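You operate a simulated robot arm through the tools that you are given. There is no shell and no other tool.

You run a simulated robot arm. Do the job below in one go: nothing can be reset, and whatever is moved stays where it is left.

JOB
Put things in order on the low table top. At the end: the silver stepped block stands where the black screw foot stood; the yellow drum gauge is on the brown plug carton; the black screw foot stands on top of the white spacer; the purple bottle stands where the silver stepped block stood; whatever was shut is shut again. Leave all else as you found it, and nothing knocked over. Set down upright: drum gauge.

It is judged by the outcome, as a careful person would: the job done as asked, and still so three seconds after it is handed in. It fails if anything else is knocked over, pushed out of place, dropped, spilled or broken.

ROBOT AND FRAMES
A 6-joint arm with a two-finger parallel gripper, fixed in place. Base frame: the origin is at the foot of the arm, x ahead of it, y to its left, z up; the work surface is at about z = 0. Units: mm, rad, N and s.
With the tool pointing down near the work surface it reaches from about 120 to 500 mm from the base axis. Its first joint turns from -1.257 to 1.257 rad. Payload 0.65 kg.
The TCP is the grasp point between the finger pads, 25 mm short of the fingertips. In the tool frame z runs along the fingers and y along their closing line. The gripper opens to 76 mm. The fingers are 18 mm wide and 10 mm thick; the gripper's body (36 by 78 mm) begins 45 mm behind the TCP.
Orientation is that of the tool frame in the base frame, as a unit quaternion [w, x, y, z]. With the fingers straight down and closing along the base's y, the tool's x points along the base's -x, its y along +y and its z along -z.

CONTROLS
- The arm moves only by the tool send_rows. Its argument "moves" is a list of rows, each a list of 2 entries, a list of its own where there are three numbers: the shift along the tool's x, y, z in mm, then the turn, a rotation vector about the tool's x, y, z in rad. In form: [[[dx, dy, dz], [ax, ay, az]], ...]. A call has 1 to 20 rows; each row shifts and turns the commanded pose from where the row before left it, along the tool's axes as they then stand. "claw" is the finger opening in mm, from 0 to 76, set as the call begins (left out, the last holds). Each row takes 0.2 s and may step no farther than 50 mm and 0.15 rad from the row before; otherwise, or with a gripper value out of range, the whole call is refused. Where a pose cannot be reached the arm comes as near as it can. A force on the tool above 40 N (or 10 N above the force at the start of the call, whichever is more), or a blocked arm, ends the call early, and 0.2 s more pass. The fingers move at their own pace (about 108 mm/s each) and stop on an object; they squeeze with about 29 N. The grip force told is the motor's: it shows also when the fingers shut on nothing. Time passes only in rows, and 0.2 s behind the last, so rows that do not move let the fingers close. The reply holds the time, the measured pose of the TCP, the force on the tool along the base axes, the opening and the grip force, in the units named above and with some noise, with the torque about the TCP (base axes, N m) and any sound that the robot's microphone picked up, and new pictures: "pictures" is both (left out), scene, wrist or none.
- Cameras (640 x 400 px; columns grow to the right, rows downward): "scene" is fixed at [75.4, 285.7, 420]; the picture's right is [-0.65, -0.76, 0.00], its down [-0.35, 0.30, -0.89] and it looks along [0.67, -0.58, -0.46] (base axes); focal length 214 px, centre (320, 200). "wrist" rides on the gripper at [58, 11, -81] in the tool frame; the picture's right is [-0.18, 0.98, 0.00], its down [-0.75, -0.14, -0.64] and it looks along [-0.63, -0.12, 0.77] (tool axes); focal length 243 px, centre (320, 200). There is no depth. A picture from a camera that has moved, and an enlarged one, comes with that camera's place and axes in the base frame and with its lens. The place of the scene camera against the robot may be out by one fixed shift of up to 12 mm in any direction.
- close_up(camera, box): a new picture of the part [left, top, right, bottom] of that camera's present view, enlarged. No time passes.
- finish_job(): hands the job in; it is judged then, once.

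Places have to be worked out from the pictures, the camera data and where the tool is seen. Open the gripper and draw the arm clear of the work before you hand the job in, unless the task says otherwise.

The tools are called as a command line: name --argument value ..., lists and objects as JSON in quotes. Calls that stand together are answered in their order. send_rows: Moves the arm, as the interface text tells. Its arguments: {"type":"object","properties":{"moves":{"type":"array","items":{"type":"array"}},"claw":{"type":"number"},"pictures":{"type":"string","enum":["both","scene","wrist","none"]}},"required":["moves"]} The other tools are called the same way: close_up (camera, box) takes an enlarged picture of a part of a camera's view; finish_job () hands the job in.

At the start:

```text
t: 0.0
position: [255.6, 161.7, 376.1]
orientation: [-0.001, -0.001, 1.0, 0.0]
wrist_force: [0.1, 1.0, 0.7]
wrist_torque: [-0.04, -0.03, 0.0]
width: 76.0
grasp_force: 0.1
```

scene: 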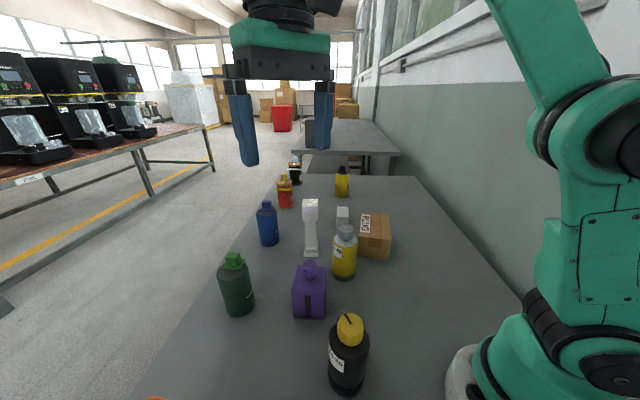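
wrist: 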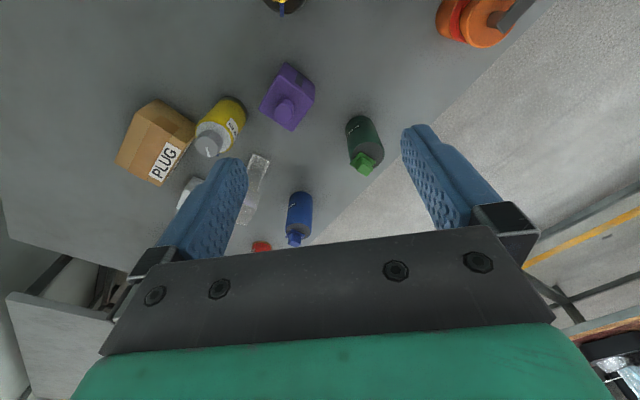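

I see bottles, a carton, and a silver item on the table. I'll enlarge parts of both views to identify each object before I move anything.

close_up --camera "scene" --box '[200, 150, 440, 300]'

close_up --camera "scene" --box '[130, 240, 450, 400]'

close_up --camera "wrist" --box '[100, 40, 340, 260]'

close_up --camera "wrist" --box '[240, 0, 560, 180]'

```text
2.67 times, centred on (320, 225) of scene
camera zoom: at [75.4, 285.7, 420.0], right [-0.65, -0.76, 0.0], down [-0.35, 0.3, -0.89], along [0.67, -0.58, -0.46], focal length 572 px, centre (320, 133)
```

zoom: 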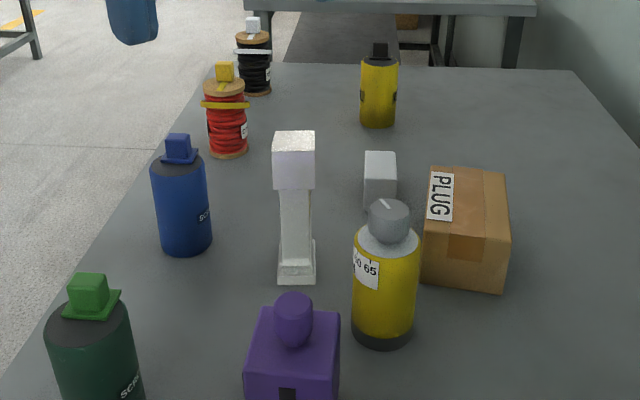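

```text
2.00 times, centred on (290, 320) of scene
camera zoom: at [75.4, 285.7, 420.0], right [-0.65, -0.76, 0.0], down [-0.35, 0.3, -0.89], along [0.67, -0.58, -0.46], focal length 429 px, centre (380, -40)
```

zoom: 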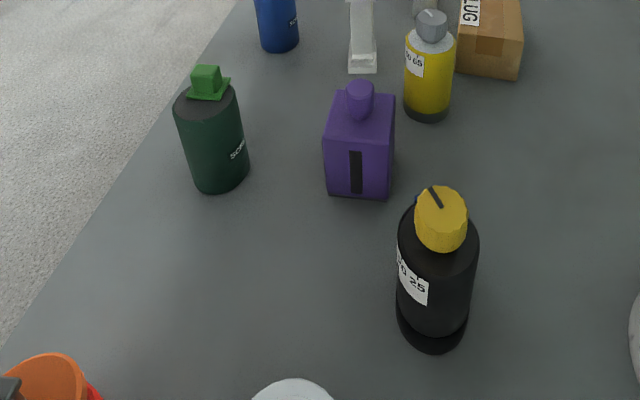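

```text
1.82 times, centred on (220, 150) of wrist
camera zoom: at [197.9, 174.0, 455.8], right [0.18, 0.98, 0.0], down [0.75, -0.14, 0.64], along [0.63, -0.12, -0.77], focal length 441 px, centre (502, 291)
```

zoom: 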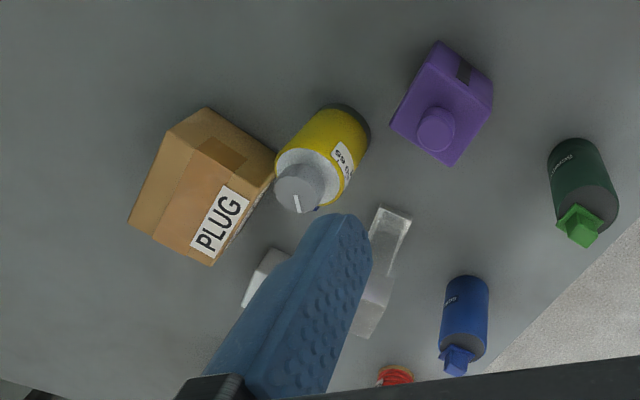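

```text
2.00 times, centred on (400, 90) of wrist
camera zoom: at [197.9, 174.0, 455.8], right [0.18, 0.98, 0.0], down [0.75, -0.14, 0.64], along [0.63, -0.12, -0.77], focal length 485 px, centre (160, 420)
```

zoom: 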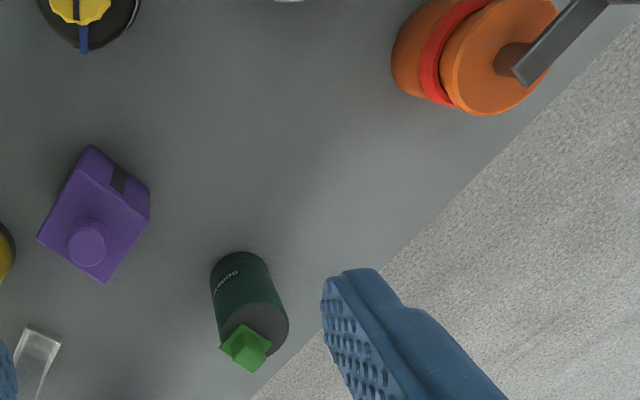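

The labels matter for telling drum gauges from screw feet, so I'll zoom in harder on the labels and the far items.

close_up --camera "scene" --box '[310, 300, 390, 400]'

close_up --camera "scene" --box '[320, 160, 400, 285]'

close_up --camera "scene" --box '[250, 150, 360, 220]'

close_up --camera "scene" --box '[210, 190, 290, 320]'

close_up --camera "scene" --box '[120, 340, 320, 400]'

close_up --camera "wrist" --box '[230, 0, 330, 60]'

```text
4.00 times, centred on (350, 350) of scene
camera zoom: at [75.4, 285.7, 420.0], right [-0.65, -0.76, 0.0], down [-0.35, 0.3, -0.89], along [0.67, -0.58, -0.46], focal length 858 px, centre (200, -400)
```

zoom: 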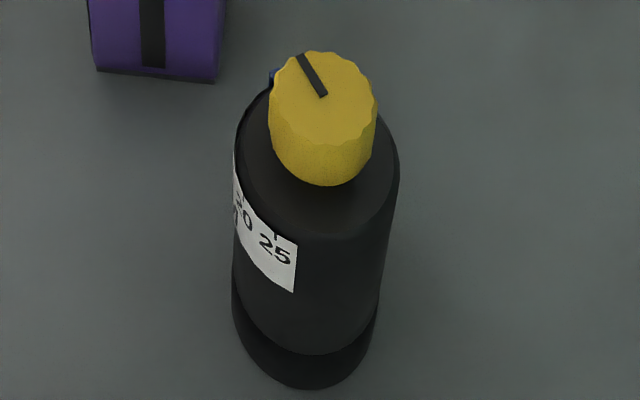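

```text
3.20 times, centred on (360, 222) of scene
camera zoom: at [75.4, 285.7, 420.0], right [-0.65, -0.76, 0.0], down [-0.35, 0.3, -0.89], along [0.67, -0.58, -0.46], focal length 686 px, centre (192, 128)
```

zoom: 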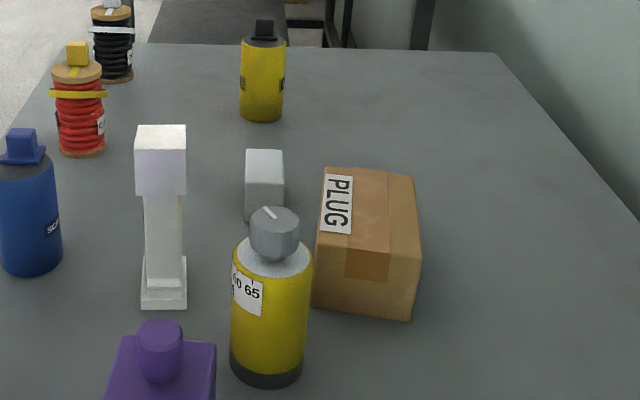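

```text
5.71 times, centred on (305, 185) of scene
camera zoom: at [75.4, 285.7, 420.0], right [-0.65, -0.76, 0.0], down [-0.35, 0.3, -0.89], along [0.67, -0.58, -0.46], focal length 1226 px, centre (406, 286)
```

zoom: 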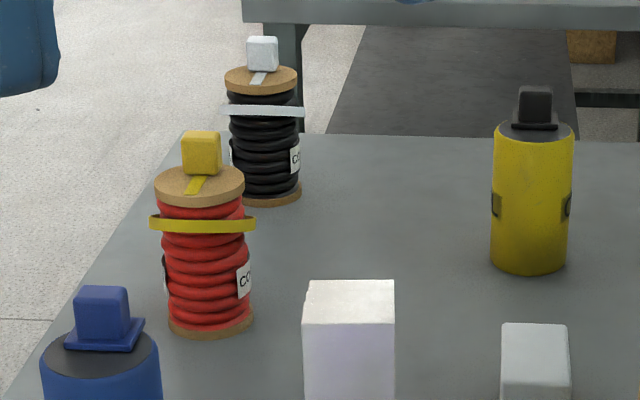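

```text
3.08 times, centred on (250, 255) of scene
camera zoom: at [75.4, 285.7, 420.0], right [-0.65, -0.76, 0.0], down [-0.35, 0.3, -0.89], along [0.67, -0.58, -0.46], focal length 660 px, centre (535, 31)
```

zoom: 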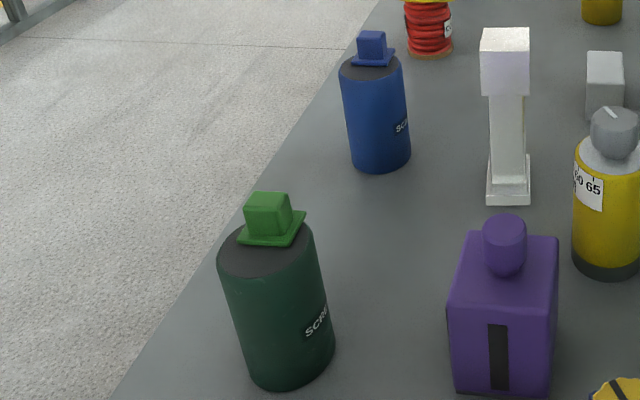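

```text
3.20 times, centred on (220, 370) of scene
camera zoom: at [75.4, 285.7, 420.0], right [-0.65, -0.76, 0.0], down [-0.35, 0.3, -0.89], along [0.67, -0.58, -0.46], focal length 686 px, centre (640, -344)
```

zoom: 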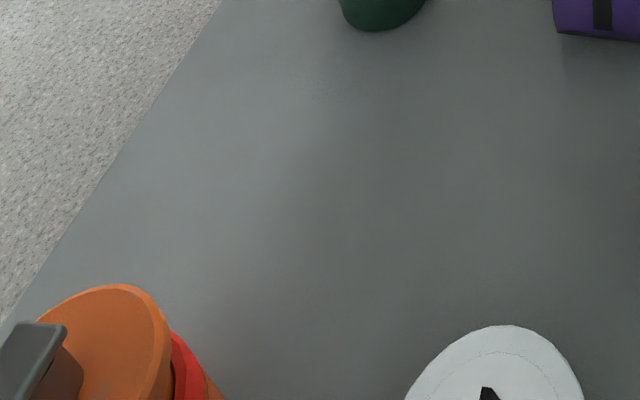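

```text
6.40 times, centred on (280, 30) of wrist
camera zoom: at [197.9, 174.0, 455.8], right [0.18, 0.98, 0.0], down [0.75, -0.14, 0.64], along [0.63, -0.12, -0.77], focal length 1553 px, centre (576, 1288)
```

zoom: 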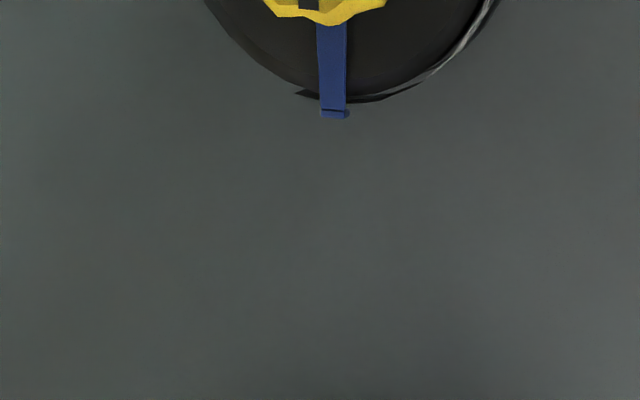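

The black item with the yellow knob is a drum gauge, and the black screw foot isn't in view yet. A white disc sits near (190, 260). I'll back the arm up at its present height so the wrist camera covers the near part of the table.

send_rows --moves '[[[40, 10, 0], [0, 0, 0]], [[40, 10, 0], [0, 0, 0]], [[10, 20, 0], [0, 0, 0]], [[0, 0, 0], [0, 0, 0]]]'

```text
t: 1.0
position: [164.9, 202.5, 377.9]
orientation: [0.0, 0.0, 1.0, -0.001]
wrist_force: [0.6, 0.6, -0.7]
wrist_torque: [0.02, 0.02, -0.04]
width: 75.9
grasp_force: 0.1
camera wrist: at [106.9, 214.5, 456.1], right [0.18, 0.98, 0.0], down [0.75, -0.14, 0.64], along [0.63, -0.12, -0.77], focal length 243 px, centre (320, 200)
```

scene: 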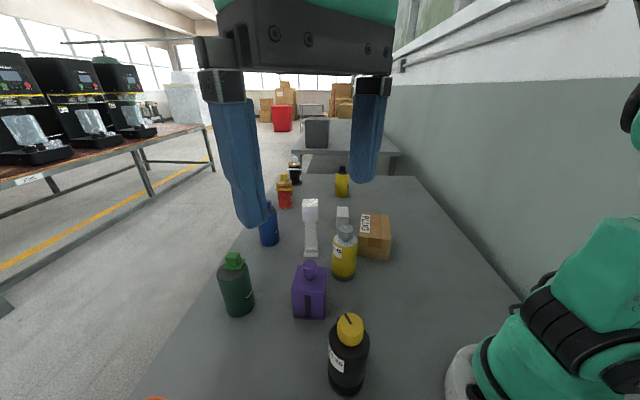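
wrist: 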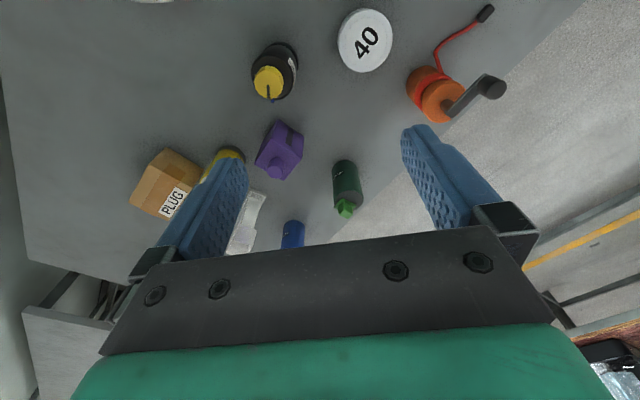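

A white disc marked "40" and an orange crank reel with a red cord are now visible. I'll zoom in on them, and on the top-left, where more objects may be.

close_up --camera "wrist" --box '[230, 0, 530, 130]'

close_up --camera "wrist" --box '[330, 0, 410, 80]'

close_up --camera "wrist" --box '[0, 0, 320, 260]'

close_up --camera "scene" --box '[320, 130, 560, 400]'

```text
2.13 times, centred on (380, 65) of wrist
camera zoom: at [106.9, 214.5, 456.1], right [0.18, 0.98, 0.0], down [0.75, -0.14, 0.64], along [0.63, -0.12, -0.77], focal length 518 px, centre (192, 488)
```

zoom: 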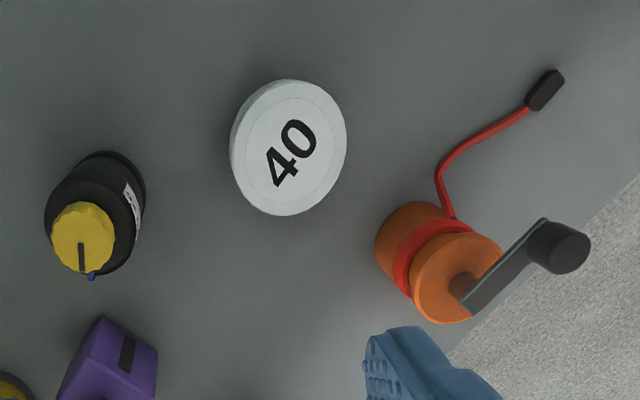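

```text
5.00 times, centred on (370, 40) of wrist
camera zoom: at [106.9, 214.5, 456.1], right [0.18, 0.98, 0.0], down [0.75, -0.14, 0.64], along [0.63, -0.12, -0.77], focal length 1213 px, centre (70, 1000)
```

zoom: 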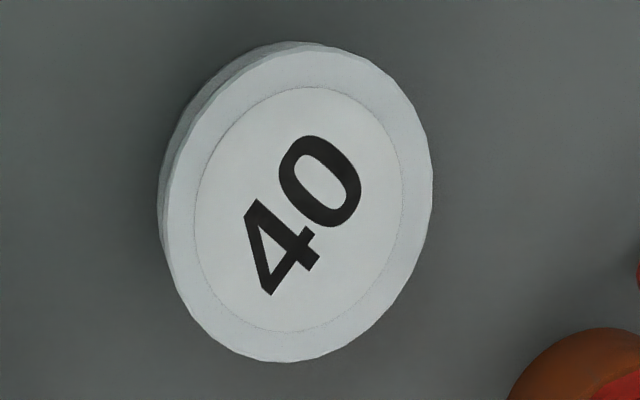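

```text
1.54 times, centred on (160, 130) of wrist
camera zoom: at [106.9, 214.5, 456.1], right [0.18, 0.98, 0.0], down [0.75, -0.14, 0.64], along [0.63, -0.12, -0.77], focal length 373 px, centre (566, 308)
```

zoom: 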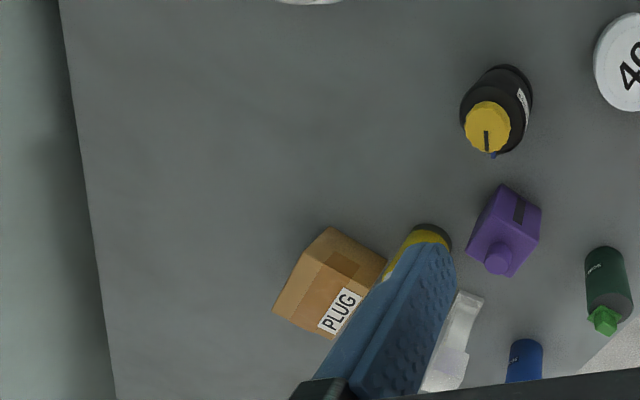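

```text
1.48 times, centred on (440, 265) of scene
camera zoom: at [75.4, 285.7, 420.0], right [-0.65, -0.76, 0.0], down [-0.35, 0.3, -0.89], along [0.67, -0.58, -0.46], focal length 318 px, centre (142, 104)
```

zoom: 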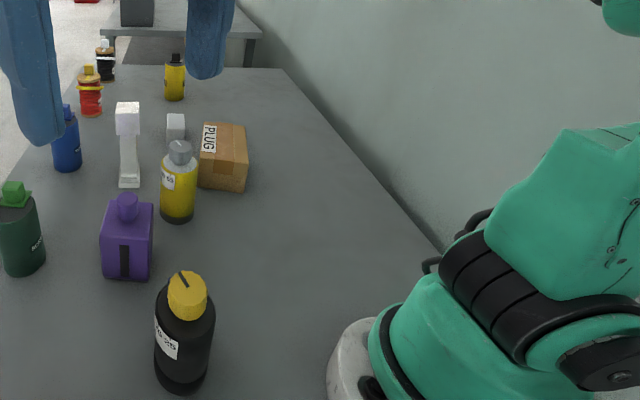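

No black screw foot has turned up yet. The "40" disc looks like the white spacer. I'll swing the wrist camera toward the carton side to look behind the tall items and read the labels.

send_rows --moves '[[[-17, -40, 0], [0, 0, 0]], [[-17, -40, 0], [0, 0, 0]], [[-17, -40, 0], [0, 0, 0]], [[-17, -40, 0], [0, 0, 0]], [[-17, -40, 0], [0, 0, 0]], [[0, 0, 0], [0, 0, 0]]]'

```text
t: 2.4
position: [249.9, 2.5, 376.1]
orientation: [0.001, -0.001, 1.0, 0.0]
wrist_force: [-0.6, -0.2, 0.3]
wrist_torque: [0.0, -0.01, -0.02]
width: 75.9
grasp_force: 0.1
camera wrist: at [192.3, 14.4, 456.0], right [0.18, 0.98, 0.0], down [0.75, -0.14, 0.64], along [0.63, -0.12, -0.77], focal length 243 px, centre (320, 200)
```

scene: 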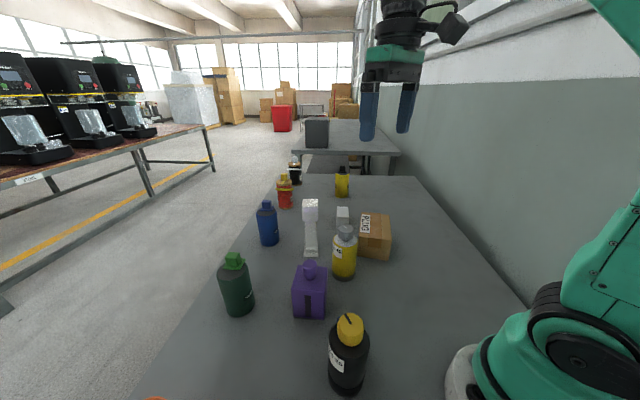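
wrist: 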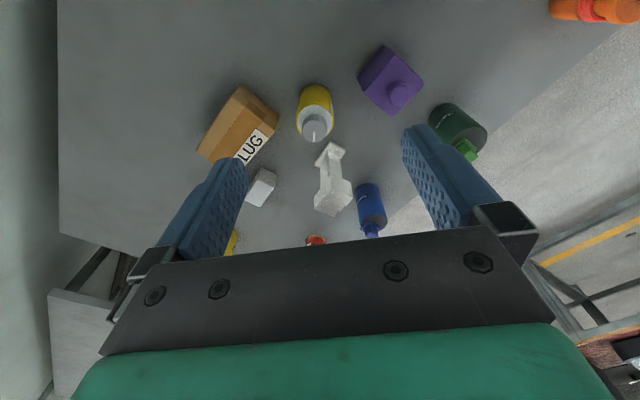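

Still no black screw foot among the far items. I'll zoom in on this view to check the labels, then look toward the right side of the base.

close_up --camera "wrist" --box '[180, 60, 420, 260]'

close_up --camera "wrist" --box '[340, 30, 500, 240]'

send_rows --moves '[[[0, 0, 0], [0, 0, 0.15]], [[0, 0, 0], [0, 0, 0.15]], [[0, 0, 0], [0, 0, 0.15]], [[0, 0, 0], [0, 0, 0.15]], [[0, 0, 0], [0, 0, 0.15]], [[0, 0, 0], [0, 0, 0.15]], [[0, 0, 0], [0, 0, 0.15]], [[0, 0, 0], [0, 0, 0.15]], [[0, 0, 0], [0, 0, 0.15]], [[0, 0, 0], [0, 0, 0.15]], [[0, 0, 0], [0, 0, 0]]]'

```text
2.00 times, centred on (300, 160) of wrist
camera zoom: at [192.3, 14.4, 456.0], right [0.18, 0.98, 0.0], down [0.75, -0.14, 0.64], along [0.63, -0.12, -0.77], focal length 485 px, centre (360, 280)
```

zoom: 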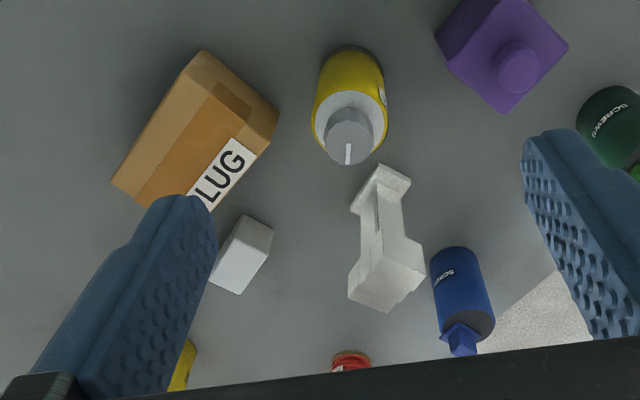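

```text
1.90 times, centred on (420, 135) of wrist
camera zoom: at [192.3, 14.4, 456.0], right [0.18, 0.98, 0.0], down [0.75, -0.14, 0.64], along [0.63, -0.12, -0.77], focal length 462 px, centre (130, 324)
```

zoom: 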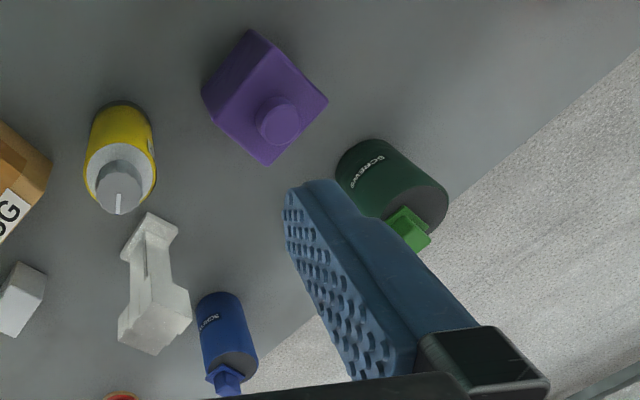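

```text
t: 4.8
position: [250.7, 1.2, 377.1]
orientation: [0.0, 0.682, 0.731, 0.0]
wrist_force: [-0.8, -0.9, 0.6]
wrist_torque: [0.03, -0.01, 0.01]
width: 75.8
grasp_force: 0.0
camera wrist: at [257.9, 62.0, 455.8], right [0.99, -0.11, 0.0], down [-0.09, -0.76, 0.64], along [-0.07, -0.64, -0.77], focal length 243 px, centre (320, 200)
```

scene: 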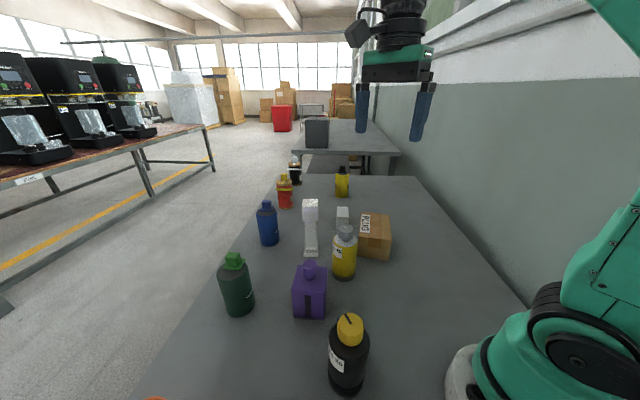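
wrist: 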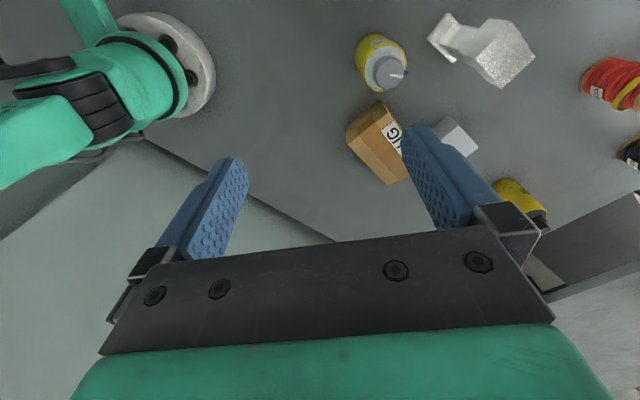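

The region right of the base is empty, and the green and blue cylinders read "SCREWS", so they aren't screw feet. Next I'll turn the wrist the other way to view the near-left zone under the scene camera.

send_rows --moves '[[[0, 0, 0], [0, 0, -0.15]], [[0, 0, 0], [0, 0, -0.15]], [[0, 0, 0], [0, 0, -0.15]], [[0, 0, 0], [0, 0, -0.15]], [[0, 0, 0], [0, 0, -0.15]], [[0, 0, 0], [0, 0, -0.15]], [[0, 0, 0], [0, 0, -0.15]], [[0, 0, 0], [0, 0, -0.15]], [[0, 0, 0], [0, 0, -0.15]], [[0, 0, 0], [0, 0, -0.15]], [[0, 0, 0], [0, 0, -0.15]], [[0, 0, 0], [0, 0, -0.15]], [[0, 0, 0], [0, 0, -0.15]], [[0, 0, 0], [0, 0, -0.15]], [[0, 0, 0], [0, 0, -0.15]], [[0, 0, 0], [0, 0, -0.15]], [[0, 0, 0], [0, 0, -0.15]], [[0, 0, 0], [0, 0, -0.15]], [[0, 0, 0], [0, 0, -0.15]], [[0, 0, 0], [0, 0, 0]]]' --pictures "both"

```text
t: 9.0
position: [250.2, 1.4, 376.7]
orientation: [-0.001, -0.626, 0.78, 0.0]
wrist_force: [-0.1, 0.2, 0.5]
wrist_torque: [0.02, 0.01, 0.0]
width: 75.8
grasp_force: 0.1
camera wrist: at [227.8, -51.2, 456.0], right [-0.92, 0.39, 0.0], down [0.3, 0.7, 0.64], along [0.25, 0.59, -0.77], focal length 243 px, centre (320, 200)
```

scene: 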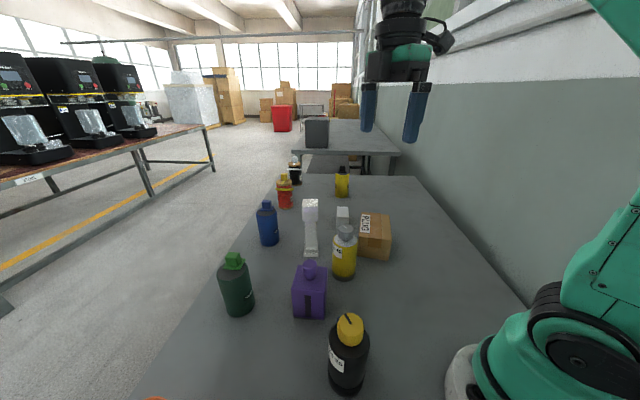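
wrist: 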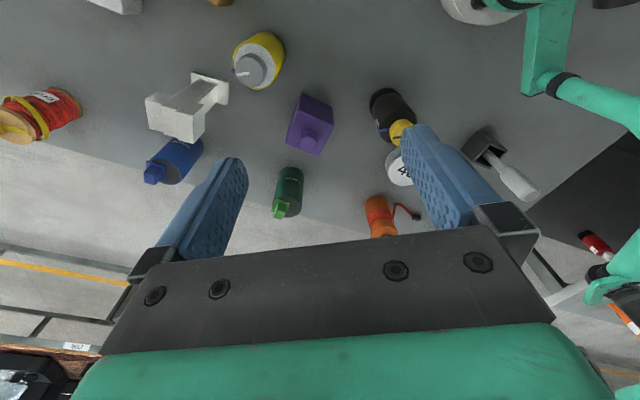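

There is a black block with a pale shaft near the left of the base, at about pixel (490, 155). I'll zoom in on it.

close_up --camera "wrist" --box '[360, 70, 560, 240]'

close_up --camera "wrist" --box '[450, 110, 550, 210]'

close_up --camera "wrist" --box '[130, 20, 350, 230]'

```text
2.35 times, centred on (460, 155) of wrist
camera zoom: at [227.8, -51.2, 456.0], right [-0.92, 0.39, 0.0], down [0.3, 0.7, 0.64], along [0.25, 0.59, -0.77], focal length 571 px, centre (-9, 306)
```

zoom: 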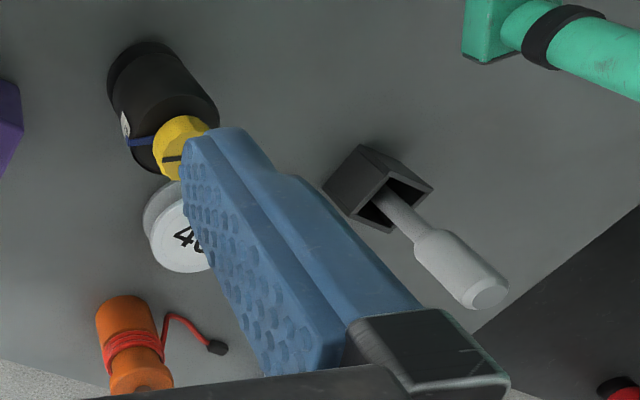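

```text
4.00 times, centred on (500, 160) of wrist
camera zoom: at [227.8, -51.2, 456.0], right [-0.92, 0.39, 0.0], down [0.3, 0.7, 0.64], along [0.25, 0.59, -0.77], focal length 970 px, centre (-400, 360)
```

zoom: 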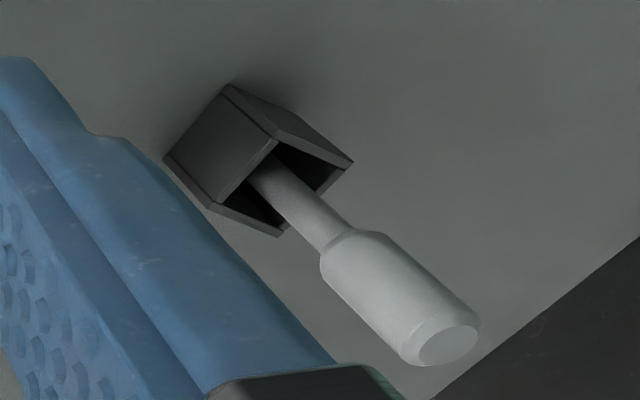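

```text
1.90 times, centred on (240, 125) of wrist
camera zoom: at [227.8, -51.2, 456.0], right [-0.92, 0.39, 0.0], down [0.3, 0.7, 0.64], along [0.25, 0.59, -0.77], focal length 462 px, centre (472, 343)
```

zoom: 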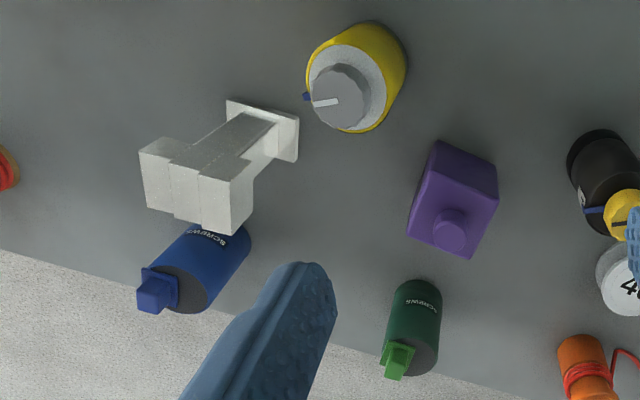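

That object is a black square cup with a pale handled tool in it, near (36, 275), almost out of joint-1 range. I need a closer view of it and of the black cylinder with the yellow knob before deciding which one is the screw foot. I'll move in that direction, staying high.

send_rows --moves '[[[-29, 37, 0], [0, 0, 0]], [[-29, 37, 0], [0, 0, 0]], [[-29, 37, 0], [0, 0, 0]], [[0, 0, 0], [0, 0, -0.15]], [[0, 0, 0], [0, 0, -0.15]], [[0, 0, 0], [0, 0, -0.15]], [[0, 0, 0], [0, 0, 0]]]'

```text
t: 10.6
position: [161.4, 110.0, 376.2]
orientation: [0.0, 0.784, -0.621, 0.0]
wrist_force: [-0.2, 0.1, -0.1]
wrist_torque: [-0.03, 0.0, 0.02]
width: 76.3
grasp_force: 0.1
camera wrist: at [164.4, 52.7, 456.0], right [-1.0, -0.05, 0.0], down [-0.04, 0.77, 0.64], along [-0.03, 0.64, -0.77], focal length 243 px, centre (320, 200)
```

scene: 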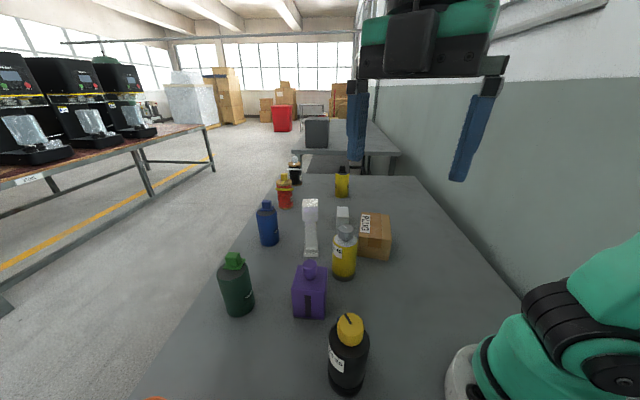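
wrist: 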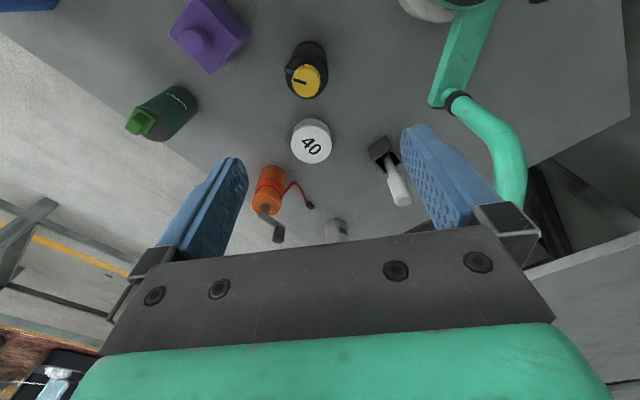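

A new grey item shows at pixel (335, 228), close to the gripper edge. I'll zoom in on it and on the other near items.

close_up --camera "wrist" --box '[230, 100, 460, 245]'

close_up --camera "wrist" --box '[300, 195, 440, 245]'

close_up --camera "wrist" --box '[260, 20, 360, 180]'

close_up --camera "wrist" --box '[350, 120, 430, 220]'

```text
2.76 times, centred on (345, 172) of wrist
camera zoom: at [164.4, 52.7, 456.0], right [-1.0, -0.05, 0.0], down [-0.04, 0.77, 0.64], along [-0.03, 0.64, -0.77], focal length 669 px, centre (251, 276)
```

zoom: 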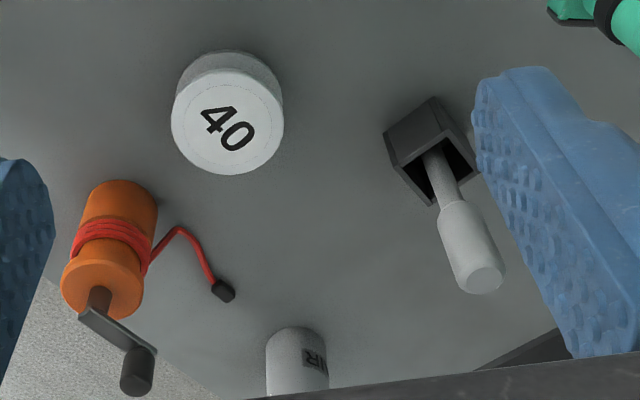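

```text
4.57 times, centred on (370, 220) of wrist
camera zoom: at [164.4, 52.7, 456.0], right [-1.0, -0.05, 0.0], down [-0.04, 0.77, 0.64], along [-0.03, 0.64, -0.77], focal length 1109 px, centre (91, 109)
```

zoom: 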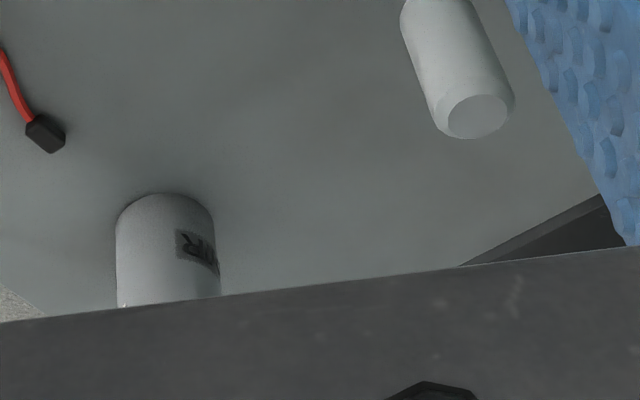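

```text
2.50 times, centred on (310, 100) of wrist
camera zoom: at [164.4, 52.7, 456.0], right [-1.0, -0.05, 0.0], down [-0.04, 0.77, 0.64], along [-0.03, 0.64, -0.77], focal length 606 px, centre (345, 450)
```

zoom: 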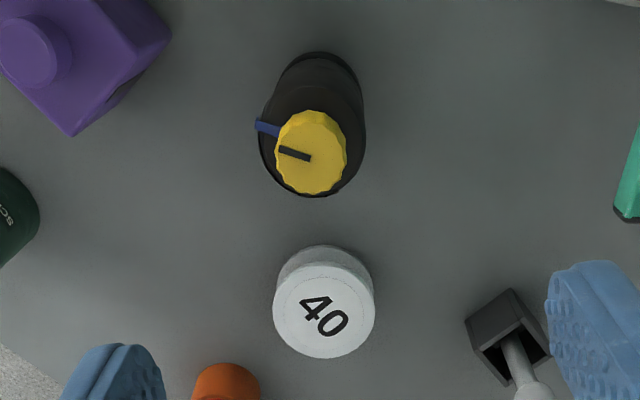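

```text
4.00 times, centred on (390, 170) of wrist
camera zoom: at [164.4, 52.7, 456.0], right [-1.0, -0.05, 0.0], down [-0.04, 0.77, 0.64], along [-0.03, 0.64, -0.77], focal length 970 px, centre (40, 320)
```

zoom: 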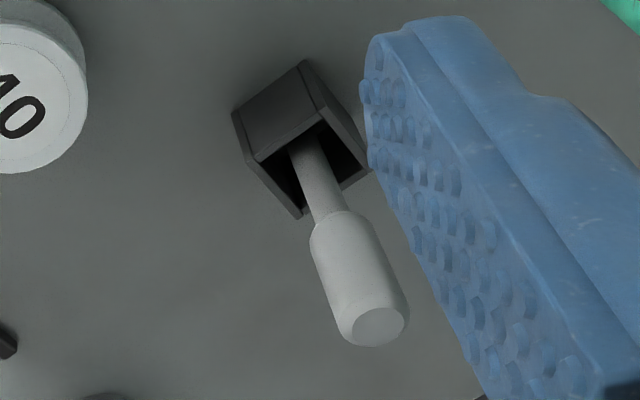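

The near-left items are a reel, a cup with a tool, and an "AIR" can. The knobbed black cylinder is the only free-standing black object I can reach. I'll inspect it and the yellow one in fine detail to compare them.

close_up --camera "scene" --box '[325, 310, 373, 340]'

close_up --camera "scene" --box '[320, 340, 384, 380]'

close_up --camera "scene" --box '[328, 222, 376, 252]'

close_up --camera "scene" --box '[286, 190, 350, 230]'

close_up --camera "scene" --box '[280, 255, 344, 295]'

send_rows --moves '[[[-15, -10, 45], [0, 0, 0]], [[-15, 0, 45], [0, 0, 0]], [[0, 0, 20], [0, 0, 0]], [[0, 0, 0], [0, 0, 0]]]'

```text
13.33 times, centred on (349, 325) of scene
camera zoom: at [75.4, 285.7, 420.0], right [-0.65, -0.76, 0.0], down [-0.35, 0.3, -0.89], along [0.67, -0.58, -0.46], focal length 2860 px, centre (-67, -1467)
```

zoom: 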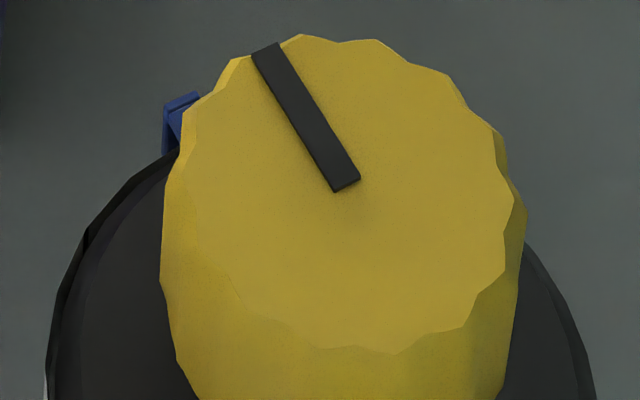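

```text
10.00 times, centred on (352, 360) of scene
camera zoom: at [75.4, 285.7, 420.0], right [-0.65, -0.76, 0.0], down [-0.35, 0.3, -0.89], along [0.67, -0.58, -0.46], focal length 2145 px, centre (0, -1400)
```

zoom: 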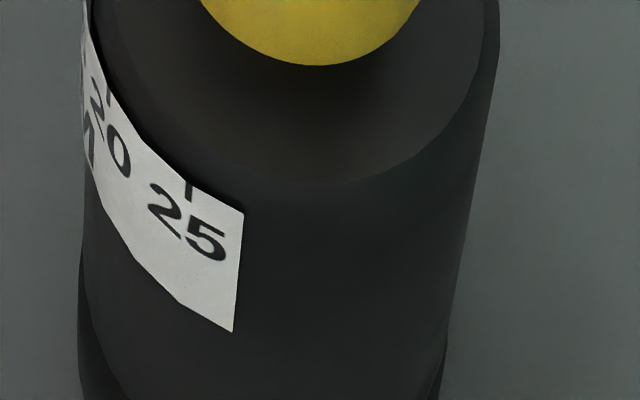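

```text
13.33 times, centred on (352, 237) of scene
camera zoom: at [75.4, 285.7, 420.0], right [-0.65, -0.76, 0.0], down [-0.35, 0.3, -0.89], along [0.67, -0.58, -0.46], focal length 2860 px, centre (-107, -293)
```

zoom: 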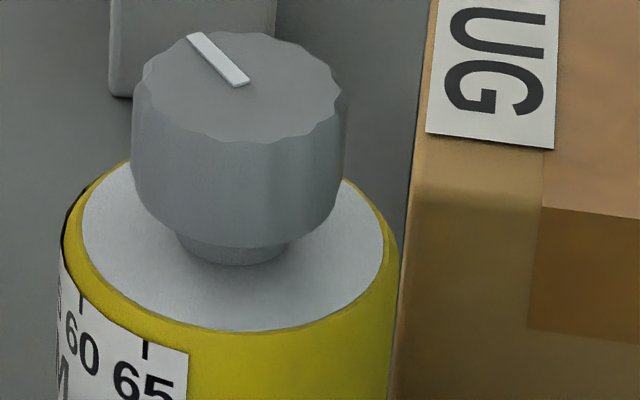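

```text
10.00 times, centred on (318, 210) of scene
camera zoom: at [75.4, 285.7, 420.0], right [-0.65, -0.76, 0.0], down [-0.35, 0.3, -0.89], along [0.67, -0.58, -0.46], focal length 2145 px, centre (340, 100)
```

zoom: 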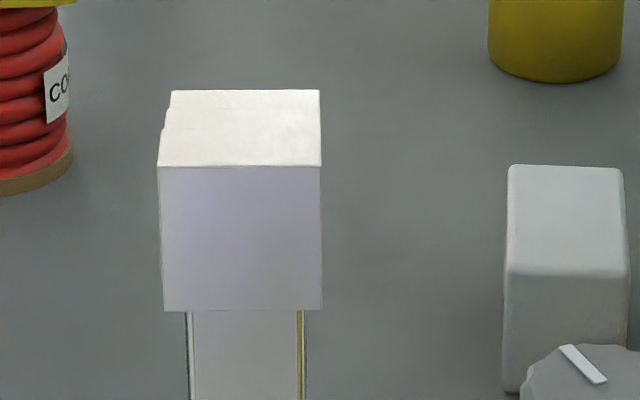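

```text
10.00 times, centred on (312, 275) of scene
camera zoom: at [75.4, 285.7, 420.0], right [-0.65, -0.76, 0.0], down [-0.35, 0.3, -0.89], along [0.67, -0.58, -0.46], focal length 2145 px, centre (400, -550)
```

zoom: 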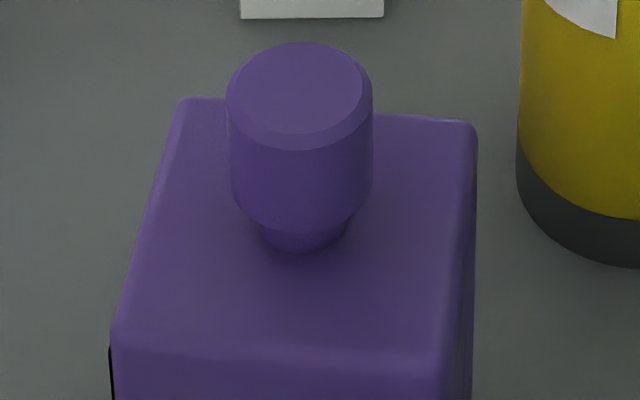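

```text
t: 11.6
position: [164.8, 142.7, 266.4]
orientation: [0.001, 0.783, -0.622, 0.0]
wrist_force: [0.3, 0.0, 0.6]
wrist_torque: [0.02, -0.02, 0.04]
width: 75.8
grasp_force: 0.1
camera wrist: at [167.6, 83.9, 345.6], right [-1.0, -0.04, 0.0], down [-0.03, 0.77, 0.64], along [-0.03, 0.64, -0.77], focal length 243 px, centre (320, 200)
```

scene: 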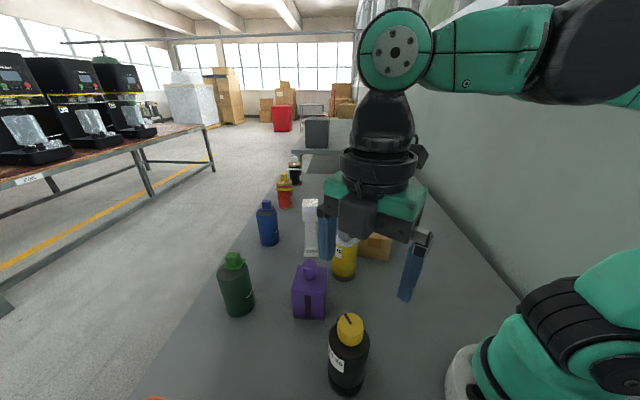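
wrist: 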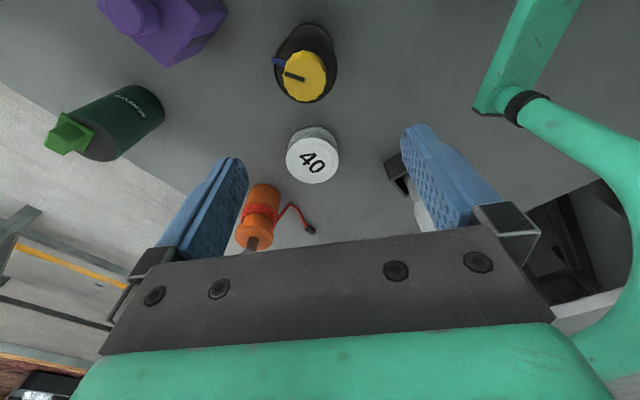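

Both knobbed drums carry a printed millimetre scale, and the rest of the black one's label faces +y. I'll turn the wrist to look along −y so I can read that label before deciding.

send_rows --moves '[[[0, 0, 0], [0, 0, 0.15]], [[0, 0, 0], [0, 0, 0.15]], [[0, 0, 0], [0, 0, 0.15]], [[0, 0, 0], [0, 0, 0.15]], [[0, 0, 0], [0, 0, 0.15]], [[0, 0, 0], [0, 0, 0.15]], [[0, 0, 0], [0, 0, 0.15]], [[0, 0, 0], [0, 0, 0.15]], [[0, 0, 0], [0, 0, 0.15]], [[0, 0, 0], [0, 0, 0.15]], [[0, 0, 0], [0, 0, 0.15]], [[0, 0, 0], [0, 0, 0.15]], [[0, 0, 0], [0, 0, 0.15]], [[0, 0, 0], [0, 0, 0.15]], [[0, 0, 0], [0, 0, 0.15]], [[0, 0, 0], [0, 0, 0.15]], [[0, 0, 0], [0, 0, 0.15]], [[0, 0, 0], [0, 0, 0.15]], [[0, 0, 0], [0, 0, 0.15]], [[0, 0, 0], [0, 0, 0.15]]]' --pictures "none"

send_rows --moves '[[[0, 0, 0], [0, 0, 0.15]], [[0, 0, 0], [0, 0, 0.15]], [[40, 0, 0], [0, 0, 0]], [[40, 0, 0], [0, 0, 0]], [[0, 0, 40], [0, 0, 0]], [[0, 0, 40], [0, 0, 0]], [[0, 0, 0], [0, 0, 0]]]'

```text
t: 15.8
position: [164.0, 141.9, 265.9]
orientation: [0.0, 0.566, 0.824, 0.0]
wrist_force: [0.5, -0.5, -0.5]
wrist_torque: [0.0, 0.01, -0.03]
width: 76.1
grasp_force: 0.1
```

```text
t: 17.4
position: [157.1, 222.7, 187.5]
orientation: [0.001, 0.681, 0.732, 0.0]
wrist_force: [-1.2, 0.1, 0.2]
wrist_torque: [0.02, -0.01, 0.02]
width: 76.1
grasp_force: 0.0
camera wrist: at [165.3, 282.8, 265.8], right [0.99, -0.11, 0.0], down [-0.09, -0.76, 0.64], along [-0.07, -0.64, -0.77], focal length 243 px, centre (320, 200)
```

scene: 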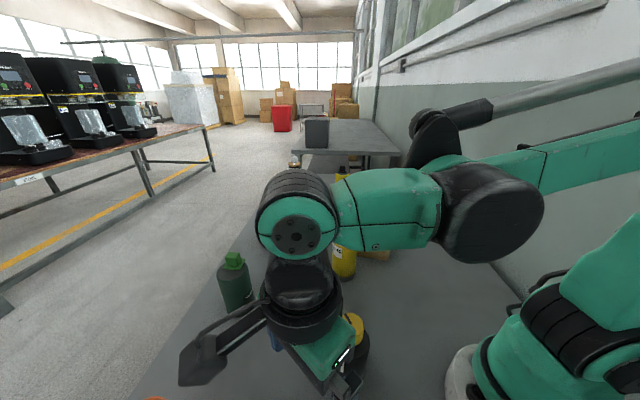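
wrist: 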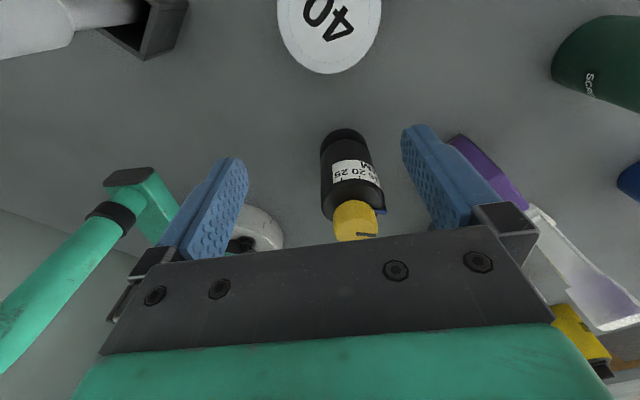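

The label is readable now, so I'll zoom in on it.

close_up --camera "wrist" --box '[310, 120, 400, 245]'

close_up --camera "wrist" --box '[325, 155, 389, 195]'

close_up --camera "wrist" --box '[0, 0, 300, 80]'

close_up --camera "wrist" --box '[260, 0, 400, 80]'

```text
3.20 times, centred on (355, 182) of wrist
camera zoom: at [165.3, 282.8, 265.8], right [0.99, -0.11, 0.0], down [-0.09, -0.76, 0.64], along [-0.07, -0.64, -0.77], focal length 776 px, centre (208, 256)
```

zoom: 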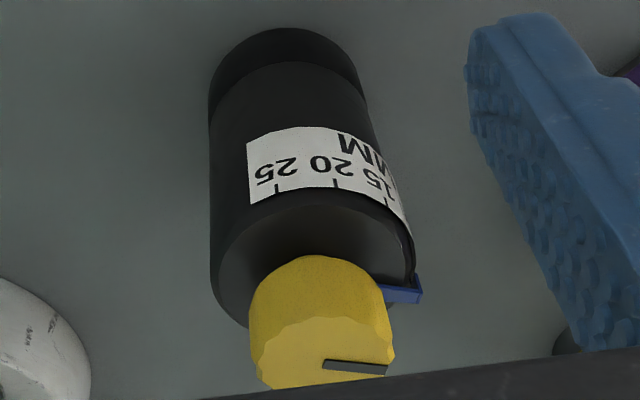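

```text
10.00 times, centred on (357, 175) of wrist
camera zoom: at [165.3, 282.8, 265.8], right [0.99, -0.11, 0.0], down [-0.09, -0.76, 0.64], along [-0.07, -0.64, -0.77], focal length 2426 px, centre (-50, 450)
```

zoom: 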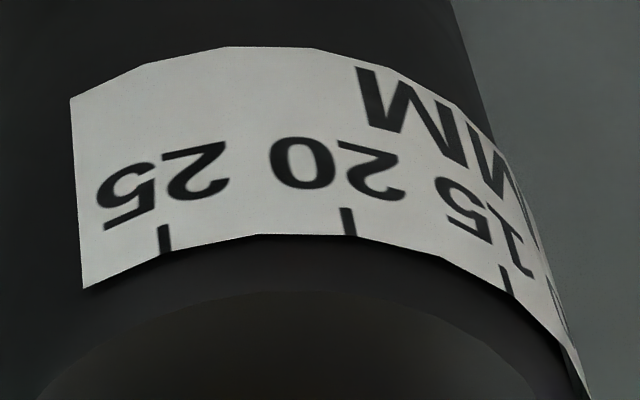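

```text
2.13 times, centred on (150, 40) of wrist
camera zoom: at [165.3, 282.8, 265.8], right [0.99, -0.11, 0.0], down [-0.09, -0.76, 0.64], along [-0.07, -0.64, -0.77], focal length 518 px, centre (683, 541)
```

zoom: 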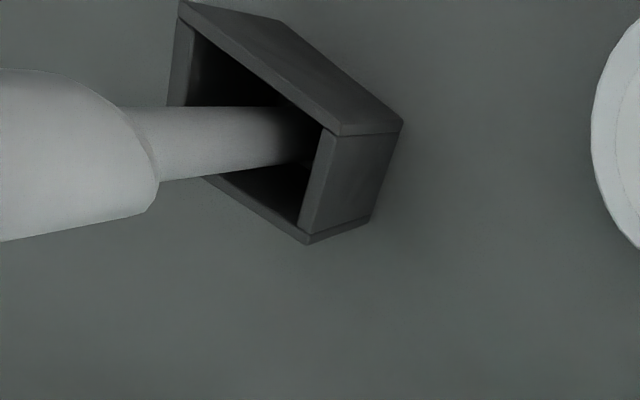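

```text
4.57 times, centred on (330, 40) of wrist
camera zoom: at [165.3, 282.8, 265.8], right [0.99, -0.11, 0.0], down [-0.09, -0.76, 0.64], along [-0.07, -0.64, -0.77], focal length 1109 px, centre (274, 931)
```

zoom: 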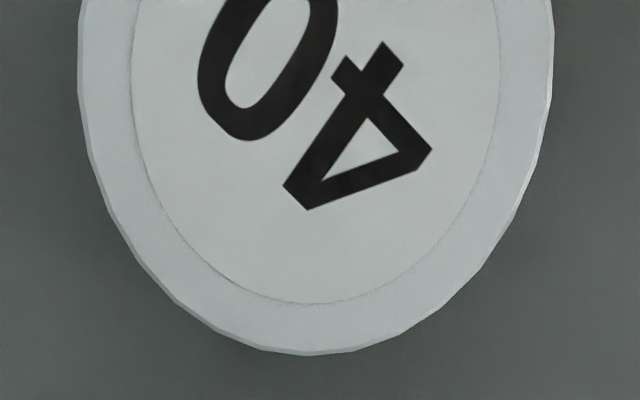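

The black one is a screw-adjusted foot with a "15 20 25 MM" scale, and it is the only reachable black object, so I take it as the screw foot. The "40" disc is the white spacer. I judge the foot at about (180, 137), about 54 mm across, with the knob top near z 130. I'll rise, return to the neutral yaw, and look down on it.

send_rows --moves '[[[0, 0, -46], [0, 0, 0]], [[0, 0, -46], [0, 0, 0]], [[0, 0, 0], [0, 0, -0.15]], [[0, 0, 0], [0, 0, -0.15]], [[0, 0, 0], [0, 0, -0.15]], [[0, 0, 0], [0, 0, -0.15]], [[0, 0, 0], [0, 0, -0.15]], [[0, 0, 0], [0, 0, -0.15]], [[0, 0, 0], [0, 0, -0.15]], [[0, 0, 0], [0, 0, -0.15]], [[0, 0, 0], [0, 0, -0.15]], [[0, 0, 0], [0, 0, -0.15]], [[-8, -43, 0], [0, 0, 0]], [[0, -43, 0], [0, 0, 0]], [[0, 0, 0], [0, 0, 0]]]'

```text
t: 20.6
position: [164.9, 137.0, 278.2]
orientation: [0.0, -0.001, 1.0, 0.0]
wrist_force: [0.7, 0.3, -0.2]
wrist_torque: [0.0, 0.02, 0.04]
width: 76.2
grasp_force: 0.0
camera wrist: at [107.8, 148.2, 357.9], right [0.18, 0.98, 0.0], down [0.75, -0.14, 0.64], along [0.63, -0.12, -0.77], focal length 243 px, centre (320, 200)
```

scene: 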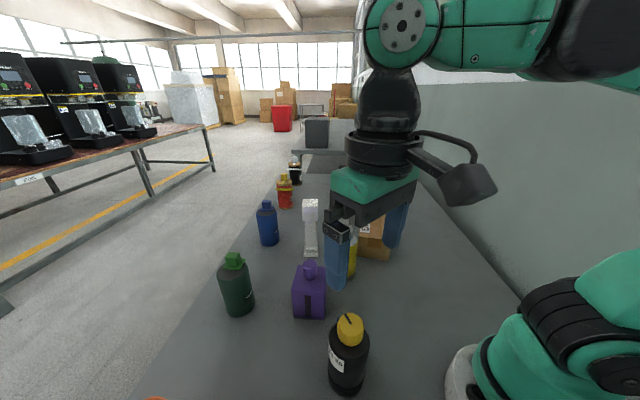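
wrist: 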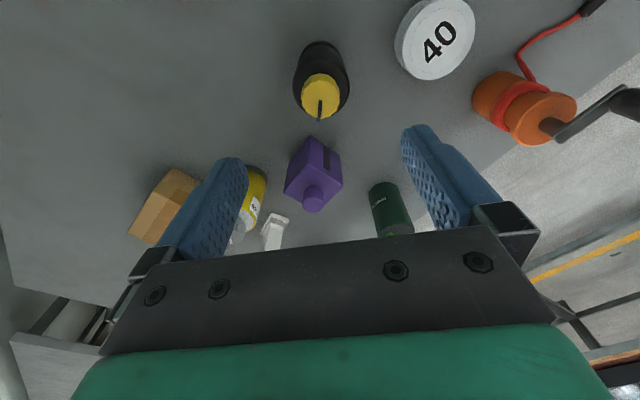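

I'll zoom in on the black foot and the spacer from this pose to fix their positions precisely.

close_up --camera "wrist" --box '[270, 30, 370, 130]'

close_up --camera "wrist" --box '[380, 0, 490, 90]'

close_up --camera "wrist" --box '[260, 120, 420, 245]'

```text
4.00 times, centred on (320, 80) of wrist
camera zoom: at [107.8, 148.2, 357.9], right [0.18, 0.98, 0.0], down [0.75, -0.14, 0.64], along [0.63, -0.12, -0.77], focal length 970 px, centre (320, 680)
```

zoom: 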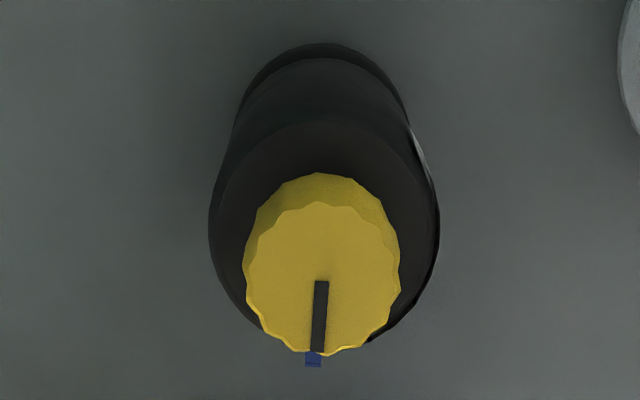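

```text
4.44 times, centred on (435, 45) of wrist
camera zoom: at [107.8, 148.2, 357.9], right [0.18, 0.98, 0.0], down [0.75, -0.14, 0.64], along [0.63, -0.12, -0.77], focal length 1078 px, centre (-191, 889)
```

zoom: 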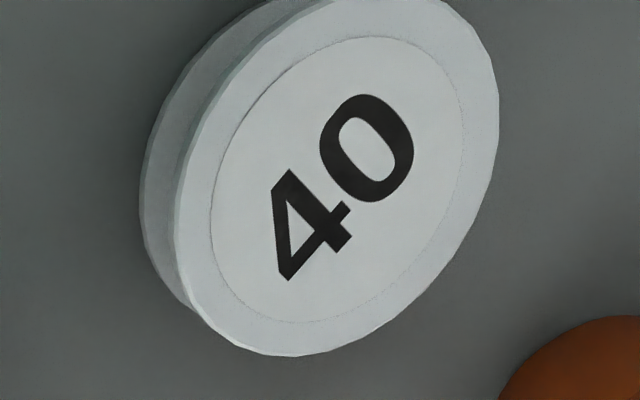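

```text
3.20 times, centred on (340, 182) of wrist
camera zoom: at [107.8, 148.2, 357.9], right [0.18, 0.98, 0.0], down [0.75, -0.14, 0.64], along [0.63, -0.12, -0.77], focal length 776 px, centre (256, 256)
```

zoom: 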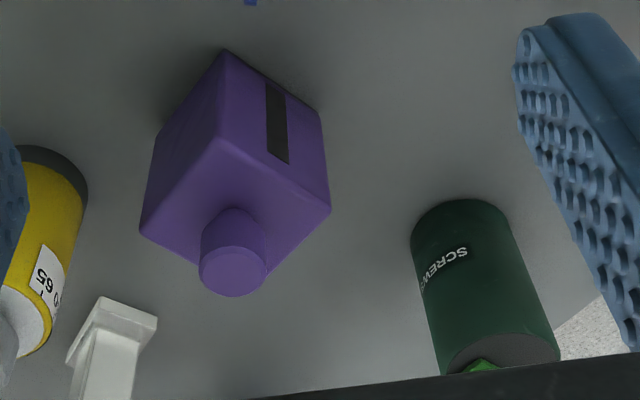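

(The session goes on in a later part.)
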